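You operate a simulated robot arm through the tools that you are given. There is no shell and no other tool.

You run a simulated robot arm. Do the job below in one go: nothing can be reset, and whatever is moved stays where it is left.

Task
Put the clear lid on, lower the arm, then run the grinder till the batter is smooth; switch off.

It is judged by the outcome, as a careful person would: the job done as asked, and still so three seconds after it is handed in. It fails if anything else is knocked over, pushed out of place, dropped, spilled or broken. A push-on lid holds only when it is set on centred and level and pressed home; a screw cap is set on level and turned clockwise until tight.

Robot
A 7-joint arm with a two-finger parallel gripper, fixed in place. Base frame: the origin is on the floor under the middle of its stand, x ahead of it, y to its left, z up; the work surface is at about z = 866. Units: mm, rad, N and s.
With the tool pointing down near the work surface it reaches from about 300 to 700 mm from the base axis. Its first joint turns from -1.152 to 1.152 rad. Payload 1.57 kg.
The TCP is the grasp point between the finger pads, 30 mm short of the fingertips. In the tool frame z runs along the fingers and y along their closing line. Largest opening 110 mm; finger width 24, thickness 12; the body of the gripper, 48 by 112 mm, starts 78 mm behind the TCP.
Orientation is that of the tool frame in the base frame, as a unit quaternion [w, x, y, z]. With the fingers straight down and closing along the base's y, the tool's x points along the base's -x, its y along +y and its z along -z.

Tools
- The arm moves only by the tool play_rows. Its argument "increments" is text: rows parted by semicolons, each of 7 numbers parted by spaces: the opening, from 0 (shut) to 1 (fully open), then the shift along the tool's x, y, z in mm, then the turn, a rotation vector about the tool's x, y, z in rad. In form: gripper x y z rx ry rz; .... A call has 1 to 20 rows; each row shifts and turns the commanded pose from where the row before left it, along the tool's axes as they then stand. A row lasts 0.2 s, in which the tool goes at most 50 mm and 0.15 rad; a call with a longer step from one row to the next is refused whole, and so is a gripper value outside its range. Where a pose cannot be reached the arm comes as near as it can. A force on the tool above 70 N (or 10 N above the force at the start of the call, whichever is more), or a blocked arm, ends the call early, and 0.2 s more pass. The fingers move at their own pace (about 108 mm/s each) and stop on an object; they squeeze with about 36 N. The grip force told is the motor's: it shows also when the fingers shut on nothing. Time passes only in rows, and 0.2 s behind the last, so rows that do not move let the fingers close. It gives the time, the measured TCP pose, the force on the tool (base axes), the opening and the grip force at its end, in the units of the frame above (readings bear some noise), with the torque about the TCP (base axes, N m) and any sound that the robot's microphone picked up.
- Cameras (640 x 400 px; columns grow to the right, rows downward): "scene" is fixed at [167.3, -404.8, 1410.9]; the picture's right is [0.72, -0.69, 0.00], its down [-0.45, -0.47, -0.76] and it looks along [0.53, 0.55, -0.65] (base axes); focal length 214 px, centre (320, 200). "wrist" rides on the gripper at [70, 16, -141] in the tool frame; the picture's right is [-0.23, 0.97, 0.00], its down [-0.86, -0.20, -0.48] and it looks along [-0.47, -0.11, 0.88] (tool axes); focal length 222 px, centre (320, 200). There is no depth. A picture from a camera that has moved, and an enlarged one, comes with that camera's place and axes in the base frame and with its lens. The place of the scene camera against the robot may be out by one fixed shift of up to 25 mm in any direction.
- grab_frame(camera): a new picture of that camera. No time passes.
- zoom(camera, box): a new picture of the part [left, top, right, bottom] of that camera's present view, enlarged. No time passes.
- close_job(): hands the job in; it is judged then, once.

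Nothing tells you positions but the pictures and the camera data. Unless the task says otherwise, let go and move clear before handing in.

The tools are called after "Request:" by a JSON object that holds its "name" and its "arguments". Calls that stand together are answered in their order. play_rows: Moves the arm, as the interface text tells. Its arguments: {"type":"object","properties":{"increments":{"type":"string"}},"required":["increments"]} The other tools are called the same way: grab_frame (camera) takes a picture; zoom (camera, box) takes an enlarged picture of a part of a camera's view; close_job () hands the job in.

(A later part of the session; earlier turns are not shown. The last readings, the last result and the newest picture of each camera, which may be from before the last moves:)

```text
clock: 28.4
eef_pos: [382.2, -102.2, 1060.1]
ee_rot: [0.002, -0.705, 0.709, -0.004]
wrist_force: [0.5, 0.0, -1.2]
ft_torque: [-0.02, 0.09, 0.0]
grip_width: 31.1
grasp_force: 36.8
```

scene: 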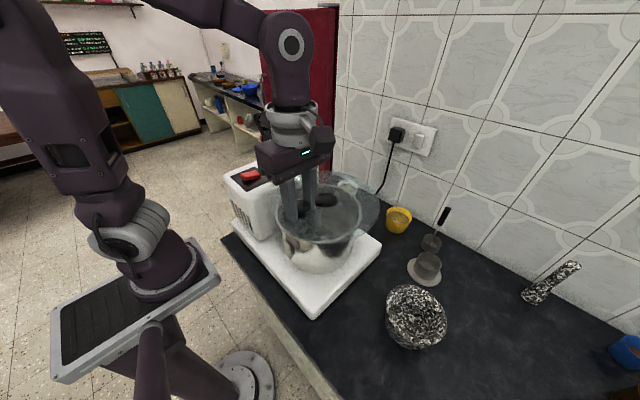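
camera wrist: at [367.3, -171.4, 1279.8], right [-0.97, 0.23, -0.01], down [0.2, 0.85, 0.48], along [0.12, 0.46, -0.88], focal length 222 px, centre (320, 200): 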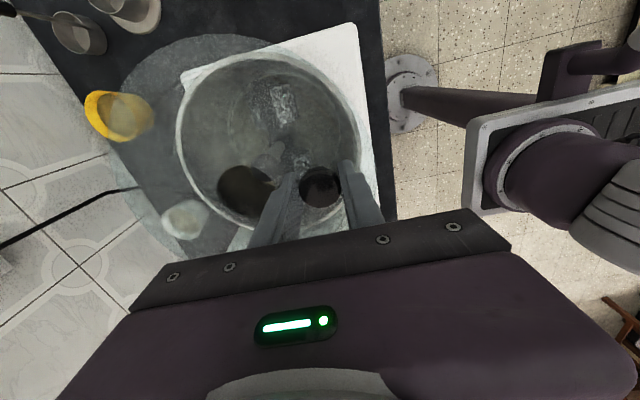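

Request:
{"name": "play_rows", "arguments": {"increments": "0 0 0 2 0 0 0;0 0 0 2 0 0 0;0 0 0 0 0 0 0"}}

Request:
{"name": "zoom", "arguments": {"camera": "scene", "box": [270, 170, 370, 250]}}

```text
clock: 29.2
eef_pos: [383.5, -101.5, 1055.8]
ee_rot: [0.003, -0.704, 0.71, -0.003]
wrist_force: [0.0, 0.2, -1.4]
ft_torque: [-0.03, 0.12, 0.02]
grip_width: 30.9
grasp_force: 36.2
```

```text
5.00 times, centred on (320, 210) of scene
camera zoom: at [167.3, -404.8, 1410.9], right [0.72, -0.69, 0.0], down [-0.45, -0.47, -0.76], along [0.53, 0.55, -0.65], focal length 1072 px, centre (320, 150)
```

zoom: 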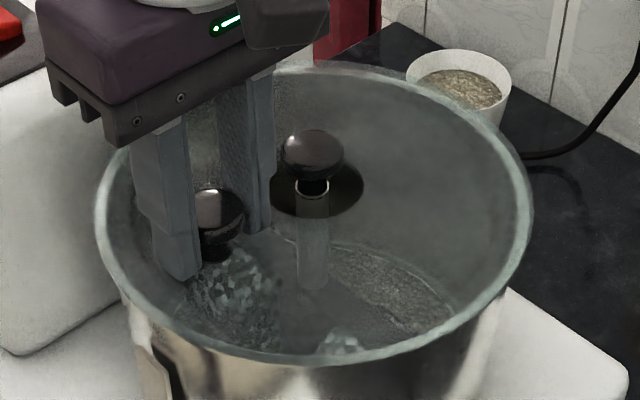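

Request:
{"name": "play_rows", "arguments": {"increments": "0 0 0 1.5 0 0 0;0 0 0 1.5 0 0 0;0 0 0 0 0 0 0"}}

```text
clock: 30.0
eef_pos: [383.1, -101.8, 1053.1]
ee_rot: [0.003, -0.705, 0.709, -0.006]
wrist_force: [-0.5, 2.7, 28.8]
ft_torque: [-0.02, 0.13, 0.0]
grip_width: 31.1
grasp_force: 36.5
```

Contact with the rim at TCP z≈1053 (29 N). I'll check the lid is centred and level before letting go.

Request:
{"name": "grab_frame", "arguments": {"camera": "wrist"}}

Request:
{"name": "zoom", "arguments": {"camera": "scene", "box": [270, 170, 370, 250]}}

Request:
{"name": "zoom", "arguments": {"camera": "wrist", "box": [80, 10, 400, 230]}}

```text
taken
camera wrist: at [364.8, -171.3, 1194.7], right [-0.97, 0.23, -0.01], down [0.2, 0.86, 0.48], along [0.12, 0.46, -0.88], focal length 222 px, centre (320, 200)
```

wrist: 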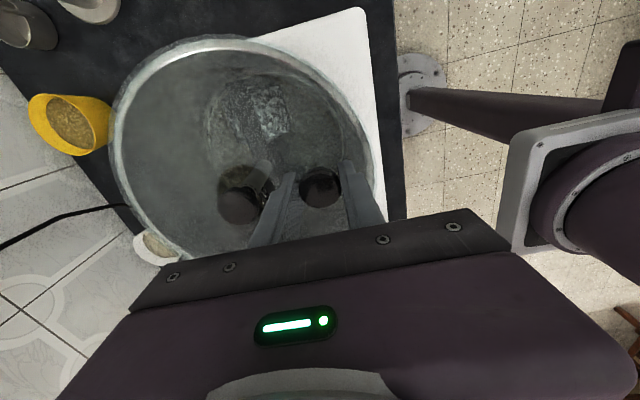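

```text
5.00 times, centred on (320, 210) of scene
camera zoom: at [166.9, -404.7, 1411.0], right [0.72, -0.69, 0.0], down [-0.45, -0.47, -0.76], along [0.53, 0.55, -0.65], focal length 1072 px, centre (320, 150)
```

zoom: 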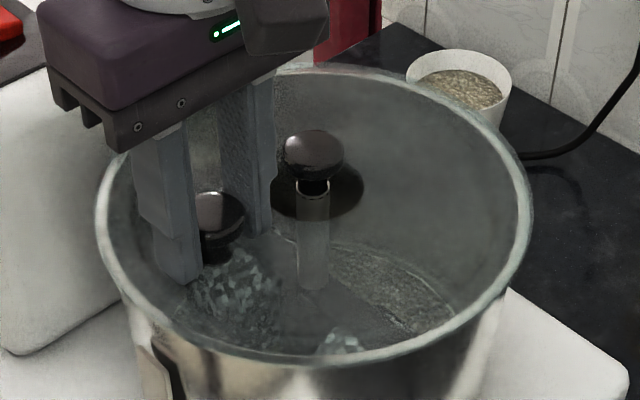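

```text
1.82 times, centred on (240, 120) of wrist
camera zoom: at [364.8, -171.3, 1194.7], right [-0.97, 0.23, -0.01], down [0.2, 0.86, 0.48], along [0.12, 0.46, -0.88], focal length 404 px, centre (466, 346)
```

zoom: 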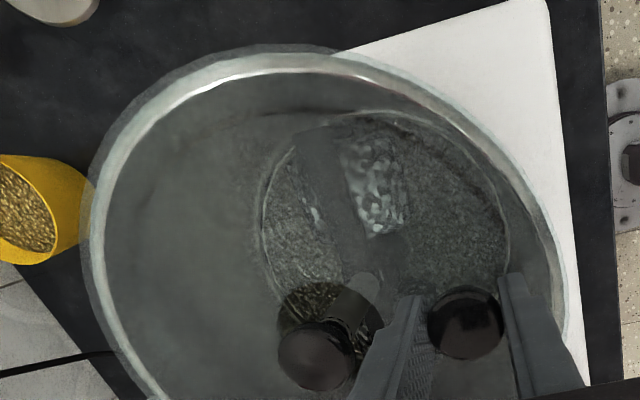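

Centred and level. I'll release the knob, rise, and then press the lid home at the centre with the fingers straddling the spindle.

Request:
{"name": "play_rows", "arguments": {"increments": "0.3 0 0 -1 0 0 0;0.45 0 0 0 0 0 0;0.45 0 0 0 0 0 0;0.45 0 0 -10 0 0 0;0.45 0 0 -20 0 0 0;0.45 0 0 -20 0 0 0;0.45 0 0 0 0 0 0"}}

Request:
{"name": "zoom", "arguments": {"camera": "wrist", "box": [80, 10, 400, 230]}}

Request:
{"name": "zoom", "arguments": {"camera": "scene", "box": [270, 170, 370, 250]}}

```text
clock: 31.6
eef_pos: [381.8, -102.6, 1104.8]
ee_rot: [0.002, -0.704, 0.71, -0.003]
wrist_force: [-0.3, 0.6, 0.1]
ft_torque: [0.01, -0.02, 0.01]
grip_width: 49.6
grasp_force: 0.1
```

```text
1.82 times, centred on (240, 120) of wrist
camera zoom: at [364.0, -171.1, 1246.1], right [-0.97, 0.23, -0.01], down [0.2, 0.85, 0.48], along [0.12, 0.46, -0.88], focal length 404 px, centre (466, 346)
```

zoom: 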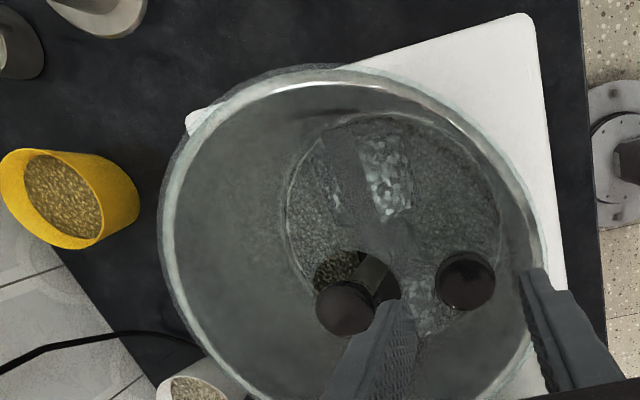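

```text
5.00 times, centred on (320, 210) of scene
camera zoom: at [167.3, -404.8, 1410.9], right [0.72, -0.69, 0.0], down [-0.45, -0.47, -0.76], along [0.53, 0.55, -0.65], focal length 1072 px, centre (320, 150)
```

zoom: 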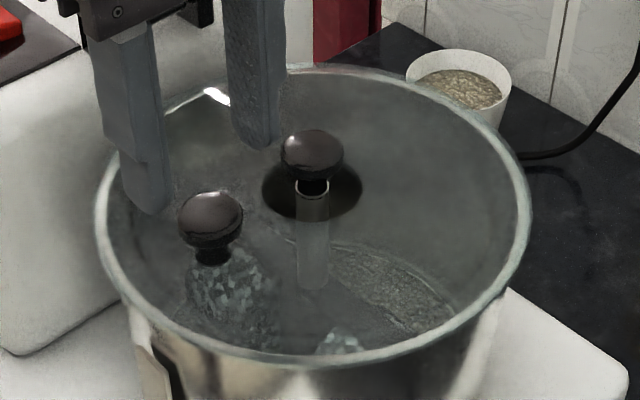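

Request:
{"name": "zoom", "arguments": {"camera": "wrist", "box": [150, 30, 250, 130]}}

Request:
{"name": "zoom", "arguments": {"camera": "wrist", "box": [290, 40, 390, 140]}}

Request:
{"name": "zoom", "arguments": {"camera": "wrist", "box": [150, 130, 250, 230]}}

```text
4.00 times, centred on (200, 80) of wrist
camera zoom: at [364.0, -171.1, 1246.1], right [-0.97, 0.23, -0.01], down [0.2, 0.85, 0.48], along [0.12, 0.46, -0.88], focal length 888 px, centre (800, 680)
```

zoom: 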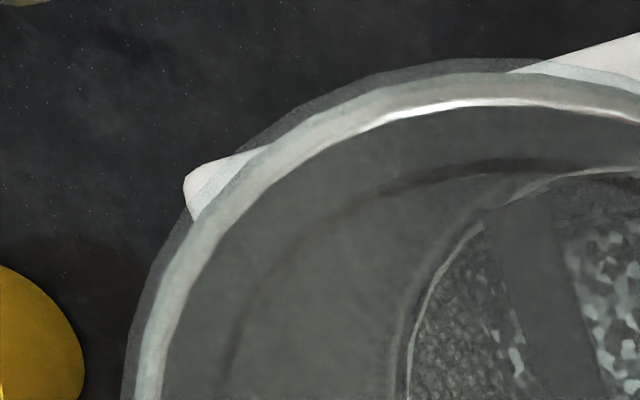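

```text
4.00 times, centred on (340, 90) of wrist
camera zoom: at [364.0, -171.1, 1246.1], right [-0.97, 0.23, -0.01], down [0.2, 0.85, 0.48], along [0.12, 0.46, -0.88], focal length 888 px, centre (240, 640)
```

zoom: 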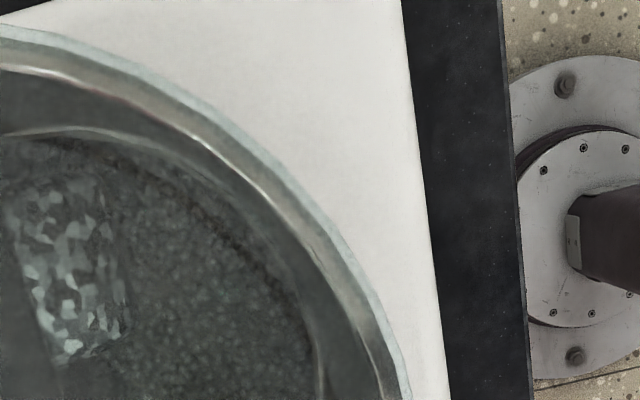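

```text
4.00 times, centred on (200, 180) of wrist
camera zoom: at [364.0, -171.1, 1246.1], right [-0.97, 0.23, -0.01], down [0.2, 0.85, 0.48], along [0.12, 0.46, -0.88], focal length 888 px, centre (800, 280)
```

zoom: 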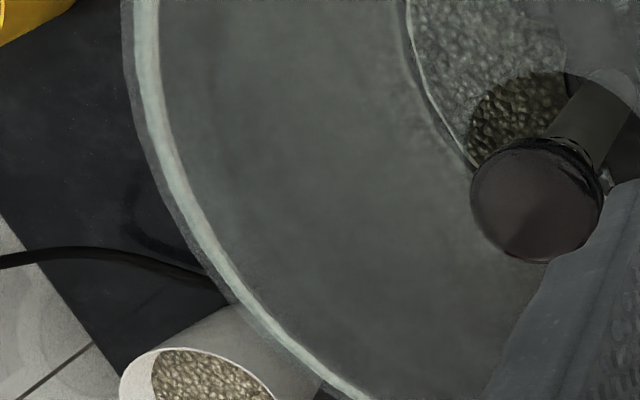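

The lid overhang looks even all round. Now I'll position over the spindle with the fingers partly open (straddling it, clear of the lid knob) and press straight down.

Request:
{"name": "play_rows", "arguments": {"increments": "0.57 0 -20 0 0 0 0;0.57 0 -25 0 0 0 0;0.57 0 -20 0 0 0 0;0.57 0 -3 0 0 0 0;0.57 0 0 0 0 0 0"}}

Request:
{"name": "zoom", "arguments": {"camera": "wrist", "box": [200, 60, 480, 260]}}

Request:
{"name": "zoom", "arguments": {"camera": "scene", "box": [270, 150, 370, 250]}}

```text
clock: 32.8
eef_pos: [450.7, -102.1, 1106.6]
ee_rot: [0.003, -0.705, 0.71, -0.003]
wrist_force: [-0.1, 0.1, 0.1]
ft_torque: [0.01, -0.03, 0.01]
grip_width: 62.7
grasp_force: 0.2
```

```text
2.00 times, centred on (340, 160) of wrist
camera zoom: at [433.1, -172.2, 1246.7], right [-0.97, 0.23, -0.01], down [0.2, 0.85, 0.48], along [0.12, 0.46, -0.88], focal length 444 px, centre (280, 280)
```

zoom: 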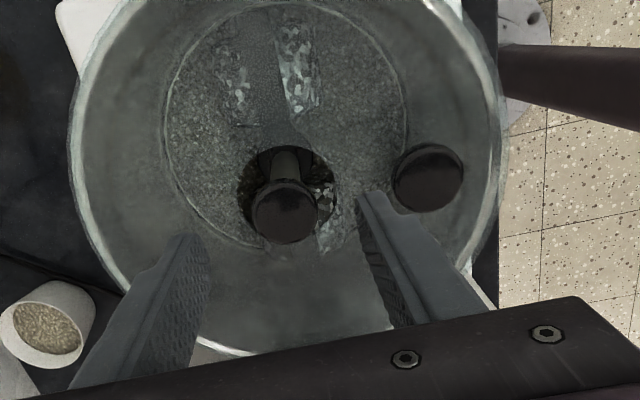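

```text
4.00 times, centred on (320, 200) of scene
camera zoom: at [167.3, -404.8, 1410.9], right [0.72, -0.69, 0.0], down [-0.45, -0.47, -0.76], along [0.53, 0.55, -0.65], focal length 858 px, centre (320, 200)
```

zoom: 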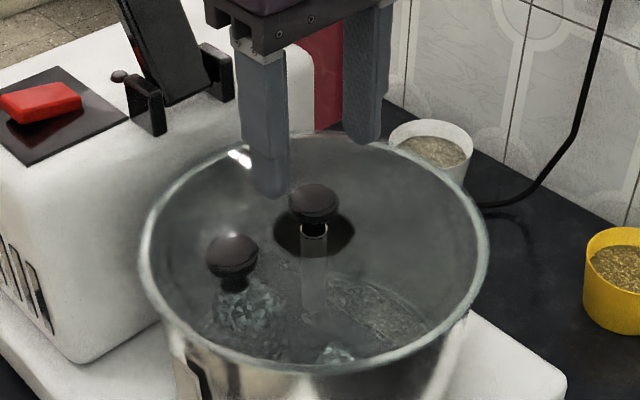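

Request:
{"name": "play_rows", "arguments": {"increments": "0.57 0 0 15 0 0 0;0.57 0 0 15 0 0 0;0.57 0 0 12 0 0 0;0.57 0 0 8 0 0 0;0.57 0 0 0 0 0 0"}}

Request:
{"name": "zoom", "arguments": {"camera": "wrist", "box": [200, 60, 480, 260]}}

Request:
{"name": "zoom", "arguments": {"camera": "scene", "box": [270, 150, 370, 250]}}

```text
clock: 34.0
eef_pos: [450.1, -100.8, 1053.1]
ee_rot: [0.003, -0.704, 0.71, -0.004]
wrist_force: [0.1, 0.6, 0.3]
ft_torque: [-0.03, 0.02, -0.03]
grip_width: 62.7
grasp_force: 0.1
```

```text
2.00 times, centred on (340, 160) of wrist
camera zoom: at [432.4, -172.3, 1195.4], right [-0.97, 0.23, -0.01], down [0.2, 0.85, 0.48], along [0.12, 0.46, -0.88], focal length 444 px, centre (280, 280)
```

zoom: 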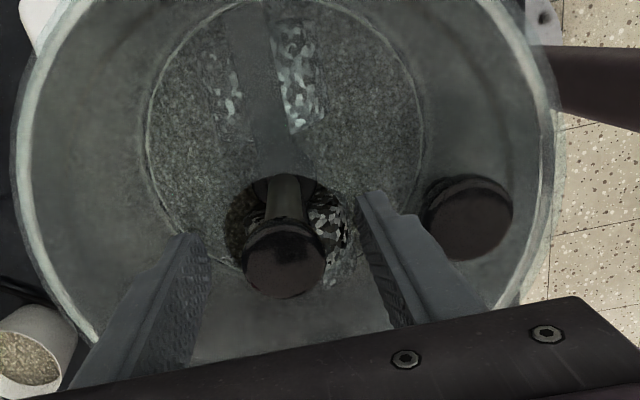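

```text
4.00 times, centred on (320, 200) of scene
camera zoom: at [167.3, -404.8, 1410.9], right [0.72, -0.69, 0.0], down [-0.45, -0.47, -0.76], along [0.53, 0.55, -0.65], focal length 858 px, centre (320, 200)
```

zoom: 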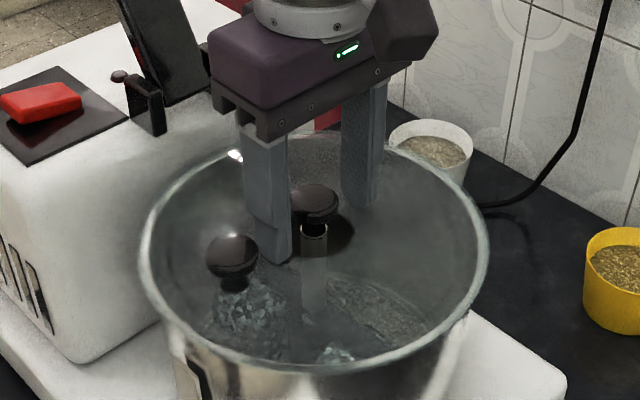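

Clear of the lid knob and spindle. Now pressing down slowly, watching the force.

Request:
{"name": "play_rows", "arguments": {"increments": "0.57 0 0 2 0 0 0;0.57 0 0 2 0 0 0;0.57 0 0 1 0 0 0;0.57 0 0 0 0 0 0"}}

```text
clock: 35.0
eef_pos: [452.7, -102.9, 1052.0]
ee_rot: [0.003, -0.705, 0.709, -0.008]
wrist_force: [-4.0, 2.2, 12.6]
ft_torque: [0.14, 0.58, -0.12]
grip_width: 65.1
grasp_force: 1.2
stopped in row 4: the force on the tool passed its limit at 73 N (the readings are from after the stop); the commanded pose is now the measured one
```

Request:
{"name": "play_rows", "arguments": {"increments": "0.57 0 0 -5 0 0 0;0.57 0 0 -20 0 0 0;0.57 0 0 -25 0 0 0;0.57 0 0 0 0 0 0"}}

Request:
{"name": "zoom", "arguments": {"camera": "wrist", "box": [200, 60, 480, 260]}}

Request:
{"name": "zoom", "arguments": {"camera": "scene", "box": [270, 170, 370, 250]}}

```text
clock: 36.0
eef_pos: [449.9, -101.4, 1101.0]
ee_rot: [0.004, -0.705, 0.71, -0.007]
wrist_force: [-0.5, 0.0, -0.1]
ft_torque: [0.03, -0.02, 0.01]
grip_width: 62.6
grasp_force: 0.1
```

```text
2.00 times, centred on (340, 160) of wrist
camera zoom: at [431.5, -171.3, 1242.2], right [-0.97, 0.23, -0.02], down [0.2, 0.86, 0.48], along [0.12, 0.46, -0.88], focal length 444 px, centre (280, 280)
```

zoom: 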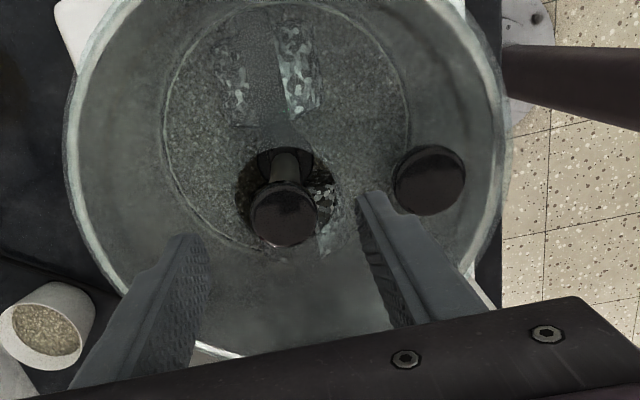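

```text
5.00 times, centred on (320, 210) of scene
camera zoom: at [167.3, -404.8, 1410.9], right [0.72, -0.69, 0.0], down [-0.45, -0.47, -0.76], along [0.53, 0.55, -0.65], focal length 1072 px, centre (320, 150)
```

zoom: 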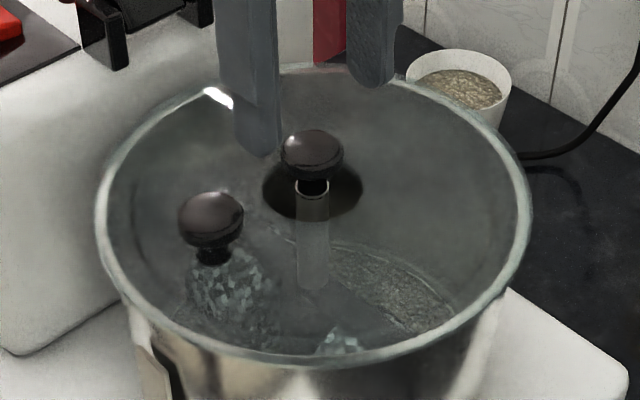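

The lid looks flush and unchanged, with the hole around the spindle. I'll correct the small tool tilt and do one more slow, measured press at the centre to be sure it is home.

Request:
{"name": "play_rows", "arguments": {"increments": "0.57 0 0 0 -0.0156 -0.0043 -0.008;0.57 0 0 15 0 0 0;0.57 0 0 15 0 0 0;0.57 0 0 12 0 0 0;0.57 0 0 4 0 0 0;0.57 0 0 0 0 0 0"}}

Request:
{"name": "play_rows", "arguments": {"increments": "0.57 0 0 1 0 0 0;0.57 0 0 1 0 0 0;0.57 0 0 0.5 0 0 0;0.57 0 0 0 0 0 0"}}

```text
clock: 37.4
eef_pos: [451.5, -102.7, 1055.0]
ee_rot: [0.0, 0.708, -0.706, 0.0]
wrist_force: [0.7, 0.2, -0.1]
ft_torque: [-0.01, -0.01, 0.0]
grip_width: 62.8
grasp_force: 0.2
```

```text
clock: 38.4
eef_pos: [450.4, -102.3, 1053.5]
ee_rot: [0.002, 0.707, -0.707, -0.001]
wrist_force: [-0.3, 0.1, -0.1]
ft_torque: [-0.01, -0.02, -0.02]
grip_width: 62.7
grasp_force: 0.0
```

Request:
{"name": "play_rows", "arguments": {"increments": "0.57 0 0 1 0 0 0;0.57 0 0 1 0 0 0;0.57 0 0 0 0 0 0"}}

```text
clock: 39.2
eef_pos: [451.0, -102.5, 1050.1]
ee_rot: [0.001, 0.708, -0.706, 0.001]
wrist_force: [0.6, 0.9, 25.6]
ft_torque: [0.01, 0.88, -0.1]
grip_width: 62.9
grasp_force: 0.0
```

Request:
{"name": "play_rows", "arguments": {"increments": "0.57 0 0 1 0 0 0;0.57 0 0 0 0 0 0"}}

```text
clock: 39.8
eef_pos: [451.7, -101.4, 1049.8]
ee_rot: [-0.001, 0.708, -0.707, 0.003]
wrist_force: [0.9, 1.4, 69.6]
ft_torque: [0.16, 2.39, -0.2]
grip_width: 62.7
grasp_force: 0.0
```

At 70 N only the knob-side finger carries load and nothing gives, so I'll back off and inspect the lid edge closely all round.

Request:
{"name": "play_rows", "arguments": {"increments": "0.57 0 0 -5 0 0 0;0.57 0 0 -20 0 0 0;0.57 0 0 -30 0 0 0;0.57 0 0 -30 0 0 0;0.57 0 0 0 0 0 0"}}

Request:
{"name": "zoom", "arguments": {"camera": "scene", "box": [268, 190, 308, 230]}}

Request:
{"name": "zoom", "arguments": {"camera": "scene", "box": [335, 190, 375, 230]}}

Request:
{"name": "zoom", "arguments": {"camera": "scene", "box": [295, 215, 345, 255]}}

Request:
{"name": "zoom", "arguments": {"camera": "scene", "box": [290, 170, 350, 210]}}

```text
clock: 41.0
eef_pos: [450.8, -103.7, 1136.0]
ee_rot: [0.001, 0.708, -0.707, 0.0]
wrist_force: [0.2, -0.3, -0.6]
ft_torque: [0.02, -0.03, -0.03]
grip_width: 62.6
grasp_force: 0.1
```

```text
10.00 times, centred on (288, 210) of scene
camera zoom: at [167.3, -404.8, 1410.9], right [0.72, -0.69, 0.0], down [-0.45, -0.47, -0.76], along [0.53, 0.55, -0.65], focal length 2145 px, centre (640, 100)
```

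zoom: 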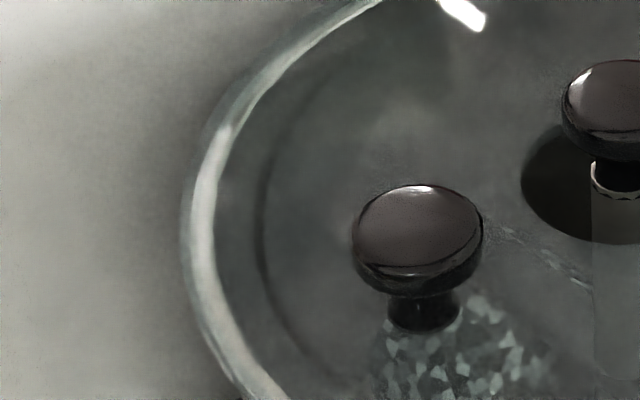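

```text
10.00 times, centred on (355, 210) of scene
camera zoom: at [167.3, -404.8, 1410.9], right [0.72, -0.69, 0.0], down [-0.45, -0.47, -0.76], along [0.53, 0.55, -0.65], focal length 2145 px, centre (-30, 100)
```

zoom: 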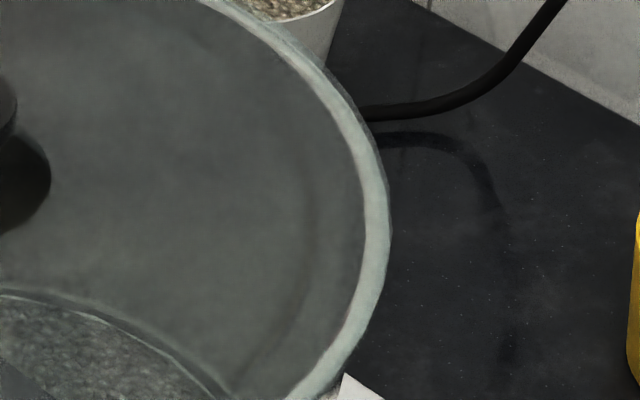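

```text
10.00 times, centred on (320, 235) of scene
camera zoom: at [167.3, -404.8, 1410.9], right [0.72, -0.69, 0.0], down [-0.45, -0.47, -0.76], along [0.53, 0.55, -0.65], focal length 2145 px, centre (320, -150)
```

zoom: 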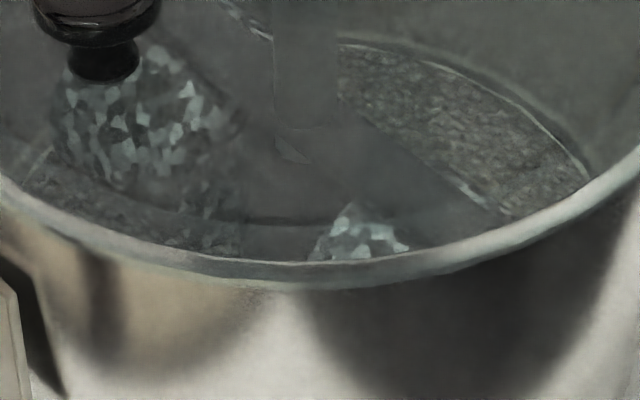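

```text
10.00 times, centred on (320, 190) of scene
camera zoom: at [167.3, -404.8, 1410.9], right [0.72, -0.69, 0.0], down [-0.45, -0.47, -0.76], along [0.53, 0.55, -0.65], focal length 2145 px, centre (320, 300)
```

zoom: 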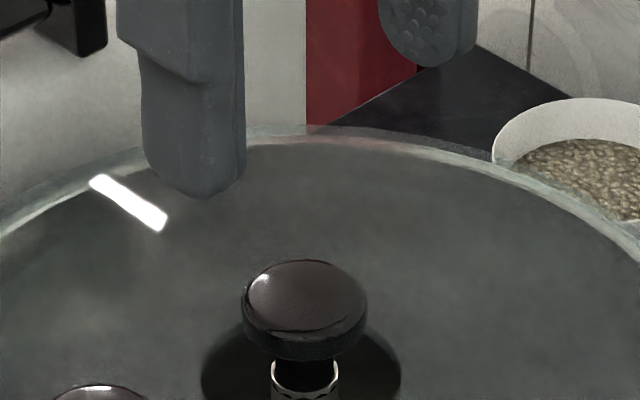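

The lid edge covers the rim evenly in the scene view. To confirm it's level and home I'll press lightly with closed fingers at a few other points, starting with the +x side.

Request:
{"name": "play_rows", "arguments": {"increments": "0 0 -25 0 0 0 0;0 0 -25 0 0 0 0;0 0 -25 0 0 0 0;0 0 0 25 0 0 0;0 0 0 25 0 0 0;0 0 0 20 0 0 0;0 0 0 10 0 0 0;0 0 0 0 0 0 0"}}

Request:
{"name": "zoom", "arguments": {"camera": "scene", "box": [260, 140, 390, 260]}}

```text
clock: 42.8
eef_pos: [524.5, -101.9, 1054.4]
ee_rot: [-0.001, 0.708, -0.706, 0.0]
wrist_force: [0.6, 0.7, 0.0]
ft_torque: [0.0, 0.01, 0.01]
grip_width: 0.0
grasp_force: 21.6
```

```text
3.33 times, centred on (325, 200) of scene
camera zoom: at [167.3, -404.8, 1410.9], right [0.72, -0.69, 0.0], down [-0.45, -0.47, -0.76], along [0.53, 0.55, -0.65], focal length 715 px, centre (303, 200)
```

zoom: 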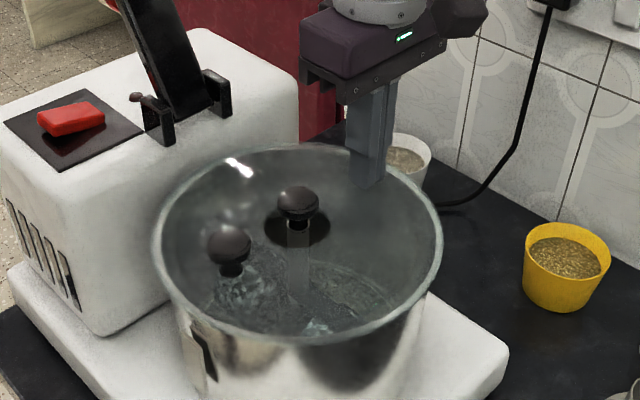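

Request:
{"name": "play_rows", "arguments": {"increments": "0 0 0 1.5 0 0 0;0 0 0 1 0 0 0;0 0 0 1 0 0 0;0 0 0 0 0 0 0"}}

Request:
{"name": "play_rows", "arguments": {"increments": "0 0 0 1 0 0 0;0 0 0 0 0 0 0"}}

```text
clock: 43.8
eef_pos: [525.5, -101.3, 1051.0]
ee_rot: [0.0, 0.707, -0.707, 0.0]
wrist_force: [-2.1, 0.9, 8.4]
ft_torque: [0.03, 0.07, 0.04]
grip_width: 0.0
grasp_force: 21.2
```

```text
clock: 44.4
eef_pos: [526.1, -101.8, 1052.5]
ee_rot: [-0.001, 0.707, -0.707, 0.0]
wrist_force: [-3.5, 1.5, 24.9]
ft_torque: [0.08, 0.15, 0.03]
grip_width: 0.0
grasp_force: 20.8
```

Request:
{"name": "play_rows", "arguments": {"increments": "0 0 0 1 0 0 0;0 0 0 0 0 0 0"}}

```text
clock: 45.0
eef_pos: [525.6, -102.3, 1050.0]
ee_rot: [0.0, 0.708, -0.706, 0.002]
wrist_force: [-6.9, 3.4, 56.9]
ft_torque: [0.14, 0.25, -0.08]
grip_width: 0.0
grasp_force: 21.4
```

Solid, and the same height as the other side: the lid is level. One press on the -y side, then I'll move on to the arm.

Request:
{"name": "play_rows", "arguments": {"increments": "0 0 0 -5 0 0 0;0 0 0 -20 0 0 0;0 0 0 -20 0 0 0;0 25 25 0 0 0 0;0 25 25 0 0 0 0;0 25 25 0 0 0 0;0 0 0 20 0 0 0;0 0 0 15 0 0 0;0 0 0 7 0 0 0;0 0 0 0 0 0 0"}}

Request:
{"name": "play_rows", "arguments": {"increments": "0 0 0 1 0 0 0;0 0 0 1 0 0 0;0 0 0 1 0 0 0;0 0 0 0 0 0 0"}}

```text
clock: 47.2
eef_pos: [450.8, -177.5, 1052.3]
ee_rot: [0.0, 0.707, -0.707, 0.0]
wrist_force: [0.4, 0.1, -0.3]
ft_torque: [0.04, 0.0, 0.03]
grip_width: 0.1
grasp_force: 21.6
```

```text
clock: 48.2
eef_pos: [450.4, -176.5, 1049.9]
ee_rot: [-0.001, 0.708, -0.706, 0.001]
wrist_force: [-5.8, 7.4, 45.1]
ft_torque: [0.31, 0.21, -0.26]
grip_width: 0.0
grasp_force: 21.6
```

The lid is level and home (same contact height at all points, no give at ~50–70 N). Now I'll rise, yaw back, and take a close look at the grinder arm and switch.

Request:
{"name": "play_rows", "arguments": {"increments": "0 0 0 -5 0 0 0;0.3 0 0 -30 0 0 0;0.3 0 0 -40 0 0 0;0.3 0 16 -40 0 0 0;0.3 0 16 -40 0 0 0;0.3 0 16 -40 0 0 0;0.3 0 16 -25 0 0 0;0.3 0 16 0 0 0 0.143;0.3 0 0 0 0 0 0.143;0.3 0 0 0 0 0 0.143;0.3 0 0 0 0 0 0.143;0.3 0 0 0 0 0 0.143;0.3 0 0 0 0 0 0.143;0.3 0 0 0 0 0 0.143;0.3 0 0 0 0 0 0.143;0.3 0 0 0 0 0 0.143;0.3 0 0 0 0 0 0.143;0.3 0 0 0 0 0 0.141;0.3 0 0 0 0 0 0"}}

Request:
{"name": "play_rows", "arguments": {"increments": "0.3 0 40 0 0 0 0;0.3 0 40 0 0 0 0;0.3 0 40 0 0 0 0;0.3 0 40 0 0 0 0;0.3 0 20 0 0 0 0;0.3 0 0 0 0 0 0"}}

Request:
{"name": "grab_frame", "arguments": {"camera": "wrist"}}

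Request:
{"name": "grab_frame", "arguments": {"camera": "scene"}}

```text
clock: 52.2
eef_pos: [372.4, -177.3, 1269.4]
ee_rot: [0.0, -0.001, 1.0, 0.0]
wrist_force: [1.2, 0.1, -0.4]
ft_torque: [-0.01, -0.02, -0.02]
grip_width: 33.0
grasp_force: 0.0
```

```text
clock: 53.6
eef_pos: [369.6, 0.8, 1269.7]
ee_rot: [0.0, -0.001, 1.0, 0.0]
wrist_force: [0.6, -0.5, -0.2]
ft_torque: [0.0, 0.0, 0.0]
grip_width: 33.0
grasp_force: 0.0
```

```text
taken
camera wrist: at [300.6, 16.8, 1410.7], right [0.23, 0.97, 0.0], down [0.86, -0.2, 0.48], along [0.47, -0.11, -0.88], focal length 222 px, centre (320, 200)
```

wrist: 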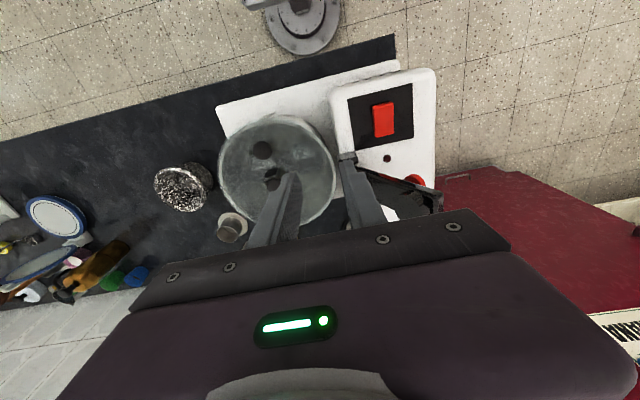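

```text
taken
```

scene: 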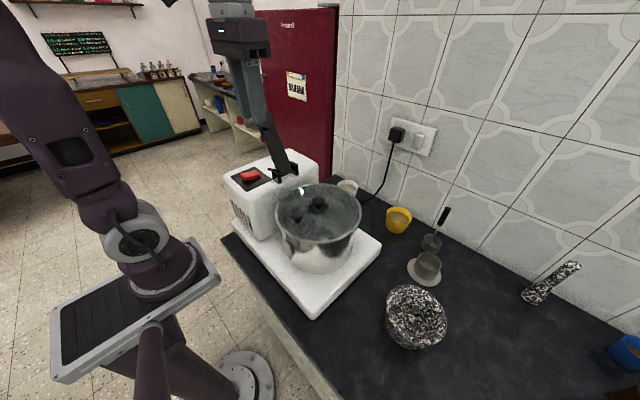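

Request:
{"name": "play_rows", "arguments": {"increments": "1 -10 30 -10 0 0 0;1 -10 30 -10 0 0 0;1 -10 30 0 0 0 0;1 -10 20 0 0 0 0;1 0 0 0 0 0 0;1 0 0 0 0 0 0"}}

Request:
{"name": "zoom", "arguments": {"camera": "wrist", "box": [200, 60, 440, 250]}}

Request:
{"name": "grab_frame", "arguments": {"camera": "wrist"}}

```text
clock: 55.0
eef_pos: [409.7, 112.4, 1289.3]
ee_rot: [-0.001, -0.001, 1.0, 0.0]
wrist_force: [0.5, 0.2, 0.6]
ft_torque: [0.01, -0.02, -0.02]
grip_width: 110.1
grasp_force: 0.0
```

```text
2.11 times, centred on (320, 155) of wrist
camera zoom: at [339.7, 128.4, 1431.0], right [0.23, 0.97, 0.0], down [0.86, -0.2, 0.48], along [0.47, -0.11, -0.88], focal length 468 px, centre (320, 295)
```

zoom: 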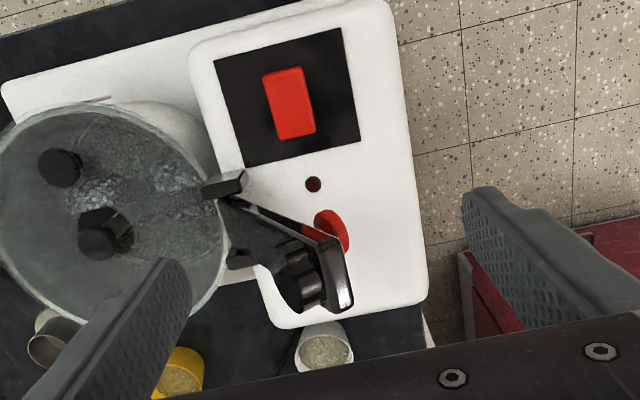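

```text
taken
camera wrist: at [339.7, 128.4, 1431.0], right [0.23, 0.97, 0.0], down [0.86, -0.2, 0.48], along [0.47, -0.11, -0.88], focal length 222 px, centre (320, 200)
```

wrist: 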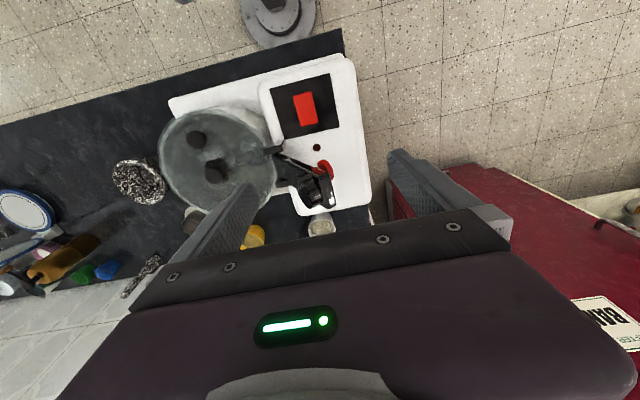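

Request:
{"name": "zoom", "arguments": {"camera": "wrist", "box": [260, 130, 350, 220]}}

Request:
{"name": "zoom", "arguments": {"camera": "scene", "box": [225, 90, 325, 200]}}

Request:
{"name": "zoom", "arguments": {"camera": "wrist", "box": [260, 60, 380, 150]}}

```text
4.44 times, centred on (305, 175) of wrist
camera zoom: at [339.7, 128.4, 1431.0], right [0.23, 0.97, 0.0], down [0.86, -0.2, 0.48], along [0.47, -0.11, -0.88], focal length 987 px, centre (387, 311)
```

zoom: 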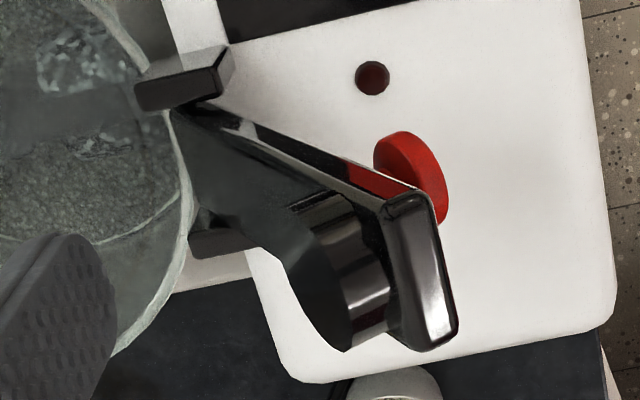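

```text
3.64 times, centred on (275, 145) of scene
camera zoom: at [167.3, -404.8, 1410.9], right [0.72, -0.69, 0.0], down [-0.45, -0.47, -0.76], along [0.53, 0.55, -0.65], focal length 780 px, centre (484, 400)
```

zoom: 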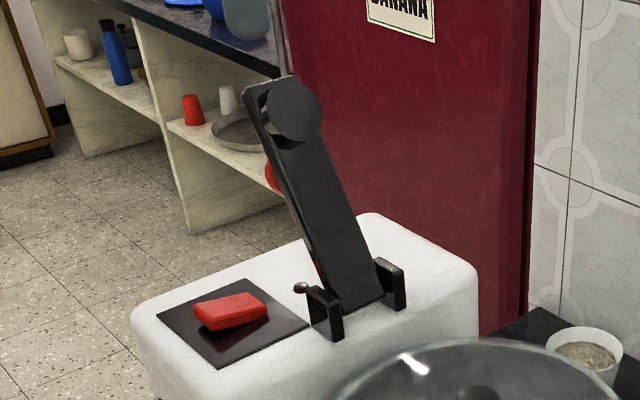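

```text
4.44 times, centred on (320, 105) of wrist
camera zoom: at [339.7, 128.4, 1431.0], right [0.23, 0.97, 0.0], down [0.86, -0.2, 0.48], along [0.47, -0.11, -0.88], focal length 987 px, centre (320, 622)
```

zoom: 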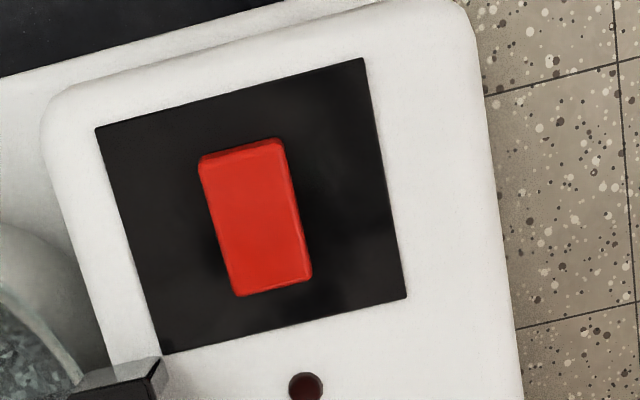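

The arm is a flat bar (~42 mm wide in x) hinged near (450, 34, 1064), tip near (450, 112, 1207), with a round pad in front and a red knob behind. I'll come over it with the fingers closing across its width (along x).

Request:
{"name": "play_rows", "arguments": {"increments": "1 -20 0 0 0 0 0;1 -20 0 0 0 0 0;1 0 0 0 0 0 -0.143;1 0 0 0 0 0 -0.143;1 0 0 0 0 0 -0.143;1 0 0 0 0 0 -0.143;1 0 0 0 0 0 -0.143;1 0 0 0 0 0 -0.143;1 0 0 0 0 0 -0.143;1 0 0 0 0 0 -0.143;1 0 0 0 0 0 -0.143;1 0 0 0 0 0 -0.143;1 0 0 0 0 0 -0.141;1 22 0 0 0 0 0;1 0 0 0 0 0 0"}}

Request:
{"name": "grab_frame", "arguments": {"camera": "wrist"}}

Request:
{"name": "zoom", "arguments": {"camera": "scene", "box": [200, 0, 360, 200]}}

```text
clock: 58.2
eef_pos: [449.4, 90.7, 1291.0]
ee_rot: [0.0, 0.707, -0.707, 0.0]
wrist_force: [-0.2, -0.4, -0.2]
ft_torque: [-0.01, 0.05, 0.01]
grip_width: 110.4
grasp_force: 0.0
```

```text
taken
camera wrist: at [434.9, 20.4, 1431.3], right [-0.97, 0.23, 0.0], down [0.2, 0.86, 0.48], along [0.11, 0.47, -0.88], focal length 222 px, centre (320, 200)
```

wrist: 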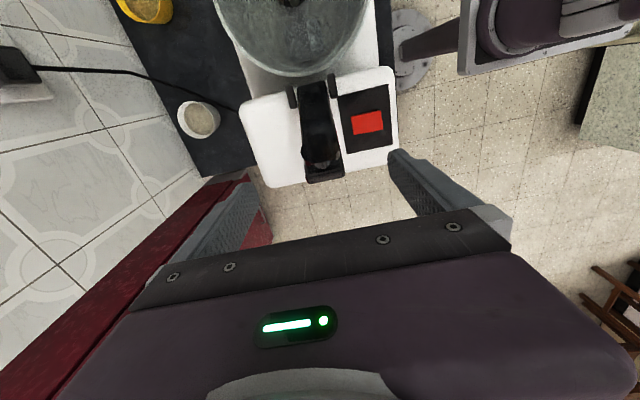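

```text
2.00 times, centred on (280, 100) of scene
camera zoom: at [167.3, -404.8, 1410.9], right [0.72, -0.69, 0.0], down [-0.45, -0.47, -0.76], along [0.53, 0.55, -0.65], focal length 429 px, centre (400, 400)
```

zoom: 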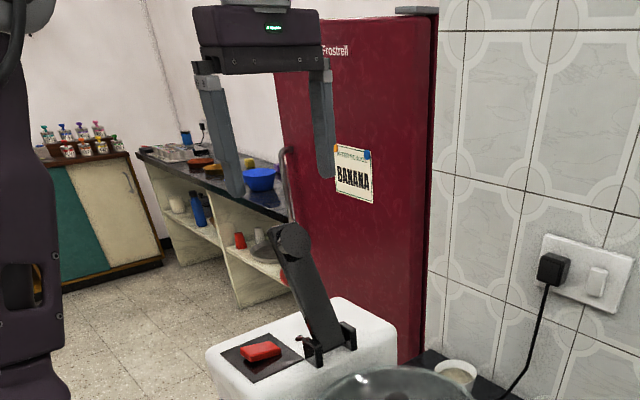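

Request:
{"name": "zoom", "arguments": {"camera": "wrist", "box": [270, 50, 400, 200]}}

```text
2.67 times, centred on (335, 125) of wrist
camera zoom: at [434.9, 20.4, 1431.3], right [-0.97, 0.23, 0.0], down [0.2, 0.86, 0.48], along [0.11, 0.47, -0.88], focal length 592 px, centre (280, 400)
```

zoom: 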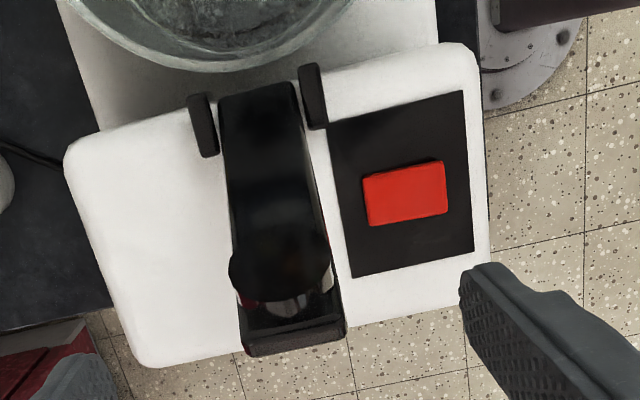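

I'm centred over the bar (x≈450). I'll descend so the open fingers straddle it below the tip, then check before closing.

Request:
{"name": "play_rows", "arguments": {"increments": "1 8.7 0 10 0 0 0;1 0 0 25 0 0 0;1 0 0 25 0 0 0;1 0 0 25 0 0 0;1 0 0 25 0 0 0;1 0 0 15 0 0 0;1 0 0 6 0 0 0;1 0 0 0 0 0 0"}}

Request:
{"name": "grab_frame", "arguments": {"camera": "wrist"}}

Request:
{"name": "zoom", "arguments": {"camera": "scene", "box": [200, 60, 340, 200]}}

```text
clock: 60.0
eef_pos: [450.4, 82.5, 1157.5]
ee_rot: [0.0, 0.708, -0.706, 0.0]
wrist_force: [-0.5, -0.1, -1.9]
ft_torque: [-0.01, 0.02, -0.02]
grip_width: 110.1
grasp_force: 0.1
```

```text
taken
camera wrist: at [434.7, 11.9, 1299.5], right [-0.97, 0.23, 0.0], down [0.2, 0.86, 0.48], along [0.11, 0.47, -0.88], focal length 222 px, centre (320, 200)
```

wrist: 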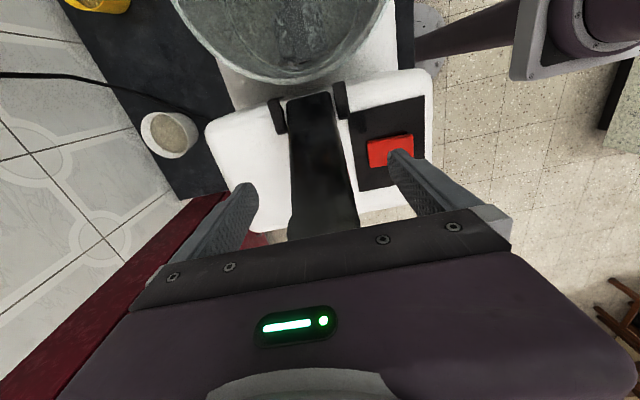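

```text
2.86 times, centred on (270, 130) of scene
camera zoom: at [167.3, -404.8, 1410.9], right [0.72, -0.69, 0.0], down [-0.45, -0.47, -0.76], along [0.53, 0.55, -0.65], focal length 613 px, centre (463, 400)
```

zoom: 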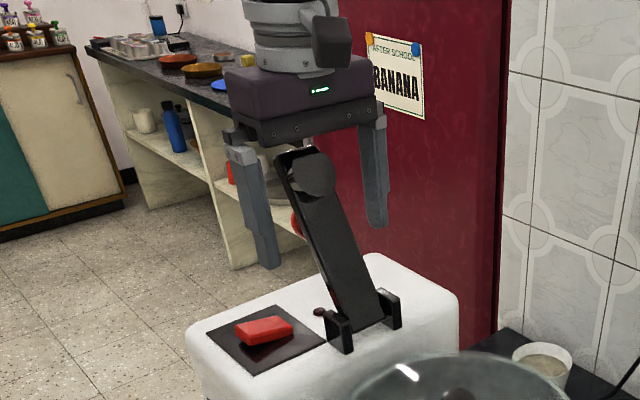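

Request:
{"name": "play_rows", "arguments": {"increments": "0.5 0 0 0 0 0 0;0.5 0 0 0 0 0 0;0 0 0 0 0 0 0;0 0 0 0 0 0 0;0 0 0 0 0 0 0"}}

Request:
{"name": "zoom", "arguments": {"camera": "wrist", "box": [200, 60, 440, 240]}}

Request:
{"name": "zoom", "arguments": {"camera": "scene", "box": [200, 60, 340, 200]}}

```text
clock: 61.2
eef_pos: [450.8, 82.5, 1158.4]
ee_rot: [0.001, 0.708, -0.706, -0.002]
wrist_force: [-16.6, -1.0, -3.9]
ft_torque: [0.04, -0.86, 0.21]
grip_width: 43.8
grasp_force: 45.0
```

```text
2.22 times, centred on (320, 150) of wrist
camera zoom: at [434.0, 12.0, 1299.7], right [-0.97, 0.23, 0.0], down [0.2, 0.86, 0.48], along [0.11, 0.47, -0.88], focal length 494 px, centre (320, 311)
```

zoom: 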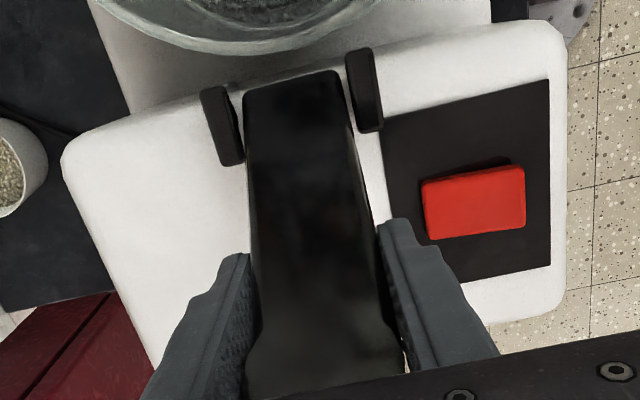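

```text
2.86 times, centred on (270, 130) of scene
camera zoom: at [166.8, -404.9, 1410.9], right [0.72, -0.69, 0.0], down [-0.45, -0.47, -0.76], along [0.53, 0.55, -0.65], focal length 613 px, centre (463, 400)
```

zoom: 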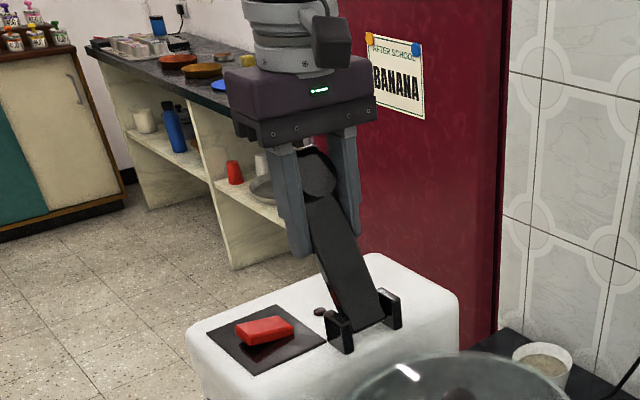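

The grip is landing on the round pad rather than the bar. I'll release, tilt the tool so the fingers cross the bar below the pad, and regrip there.

Request:
{"name": "play_rows", "arguments": {"increments": "0.6 0 0 0 0 0 0;1 0 0 0 0 0 0;1 0 0 0 0 0 0;1 0 0.8 0 0 -0.125 0;1 0 0 0 0 -0.125 0;1 0 0 0 0 -0.125 0;1 0 0 0 0 -0.124 0;1 12.3 0 6.4 0 0 0;1 12.3 0 6.4 0 0 0;1 0 0 0 0 0 0"}}

Request:
{"name": "grab_frame", "arguments": {"camera": "wrist"}}

Request:
{"name": "zoom", "arguments": {"camera": "scene", "box": [200, 60, 340, 200]}}

```text
clock: 63.4
eef_pos: [450.3, 65.7, 1134.5]
ee_rot: [-0.174, 0.686, -0.685, -0.176]
wrist_force: [-0.4, 0.3, 0.4]
ft_torque: [0.01, 0.03, -0.03]
grip_width: 110.4
grasp_force: 0.1
```

```text
taken
camera wrist: at [433.9, -64.4, 1226.1], right [-0.97, 0.2, 0.11], down [0.2, 0.52, 0.83], along [0.11, 0.83, -0.55], focal length 222 px, centre (320, 200)
```

wrist: 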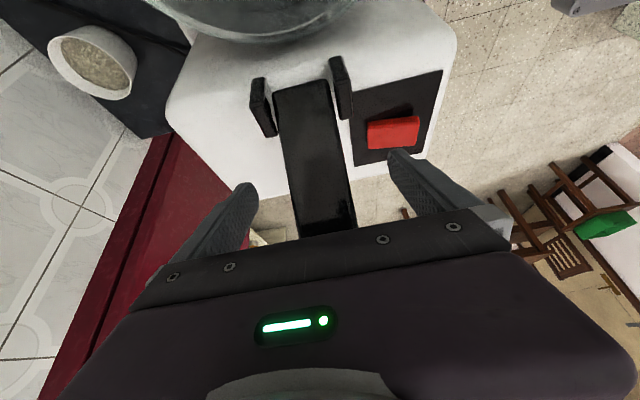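

```text
2.86 times, centred on (270, 130) of scene
camera zoom: at [167.3, -404.8, 1410.9], right [0.72, -0.69, 0.0], down [-0.45, -0.47, -0.76], along [0.53, 0.55, -0.65], focal length 613 px, centre (463, 400)
```

zoom: 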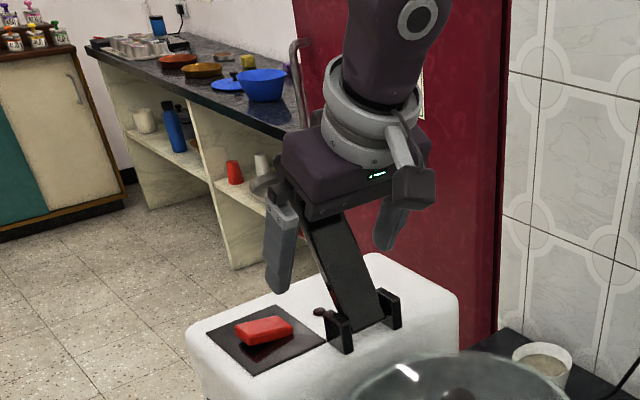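

Request:
{"name": "play_rows", "arguments": {"increments": "0.5 0 0 0 0 0 0;0.5 0 0 0 0 0 0;0 0 0 0 0 0 0;0 0 0 0 0 0 0;0 0 0 0 0 0 0"}}

Request:
{"name": "zoom", "arguments": {"camera": "wrist", "box": [200, 40, 440, 240]}}

```text
clock: 64.6
eef_pos: [450.1, 65.5, 1134.9]
ee_rot: [-0.173, 0.686, -0.684, -0.176]
wrist_force: [-2.4, 0.4, -0.6]
ft_torque: [-0.05, -0.27, -0.01]
grip_width: 43.5
grasp_force: 44.6
```

```text
2.00 times, centred on (320, 140) of wrist
camera zoom: at [433.8, -64.2, 1226.2], right [-0.97, 0.2, 0.11], down [0.2, 0.52, 0.83], along [0.11, 0.83, -0.55], focal length 444 px, centre (320, 320)
```

zoom: 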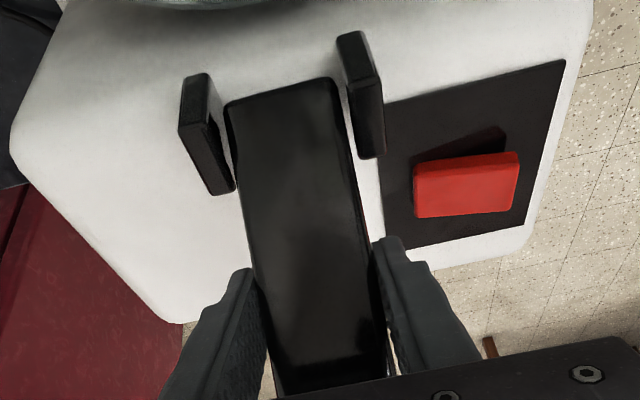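

Gripped the bar itself, nearly force-free. Now I'll swing it along the arc about the hinge, starting with a short test.

Request:
{"name": "play_rows", "arguments": {"increments": "0 3 0 -3.95 0 0 0;0 3.06 0 -3.94 0 0 0;0 4.7 0 -4.45 0 0 0;0 4.65 0 -4.46 0 0 0;0 0 0 0 0 0 0"}}

Request:
{"name": "zoom", "arguments": {"camera": "scene", "box": [200, 60, 340, 200]}}

```text
clock: 65.8
eef_pos: [450.6, 44.3, 1143.1]
ee_rot: [-0.175, 0.686, -0.684, -0.176]
wrist_force: [1.7, 21.8, 6.2]
ft_torque: [1.34, 0.27, -0.04]
grip_width: 43.6
grasp_force: 45.2
```

```text
2.86 times, centred on (270, 130) of scene
camera zoom: at [167.3, -404.2, 1411.1], right [0.72, -0.69, 0.0], down [-0.45, -0.47, -0.76], along [0.53, 0.55, -0.65], focal length 613 px, centre (463, 400)
```

zoom: 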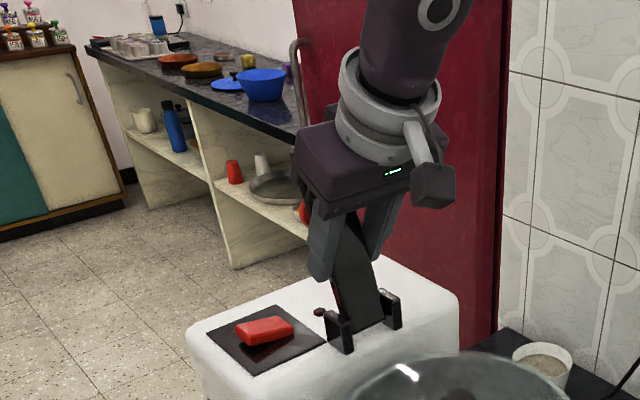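

Request:
{"name": "play_rows", "arguments": {"increments": "0 5.4 0 -3.6 0 0 0;0 5.36 0 -3.56 0 0 0;0 5.9 0 -2.6 0 0 0;0 5.94 0 -2.57 0 0 0;0 0 0 0 0 0 0"}}

Request:
{"name": "zoom", "arguments": {"camera": "scene", "box": [200, 60, 340, 200]}}

Request:
{"name": "zoom", "arguments": {"camera": "wrist", "box": [200, 40, 440, 240]}}

```text
clock: 67.0
eef_pos: [450.2, 18.2, 1143.1]
ee_rot: [-0.175, 0.685, -0.685, -0.176]
wrist_force: [-7.3, 18.1, 2.1]
ft_torque: [1.29, -0.27, -0.14]
grip_width: 43.8
grasp_force: 45.3
```

```text
2.86 times, centred on (270, 130) of scene
camera zoom: at [167.0, -404.3, 1411.1], right [0.72, -0.69, 0.0], down [-0.45, -0.47, -0.76], along [0.53, 0.55, -0.65], focal length 613 px, centre (463, 400)
```

zoom: 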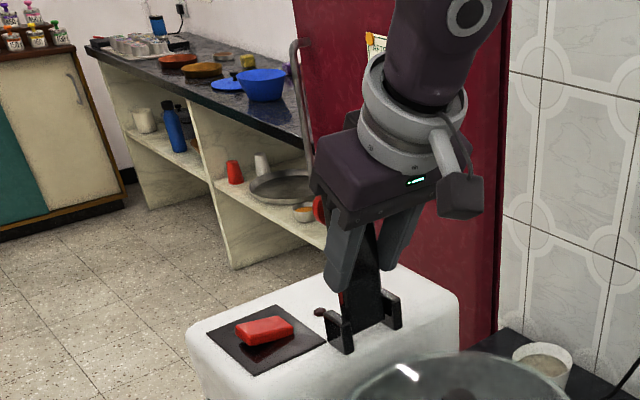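

```text
2.00 times, centred on (320, 140) of wrist
camera zoom: at [433.7, -110.3, 1233.8], right [-0.97, 0.2, 0.11], down [0.2, 0.52, 0.83], along [0.11, 0.83, -0.55], focal length 444 px, centre (320, 320)
```

zoom: 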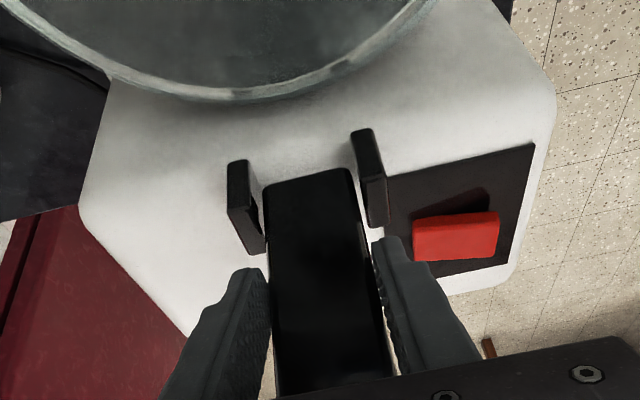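

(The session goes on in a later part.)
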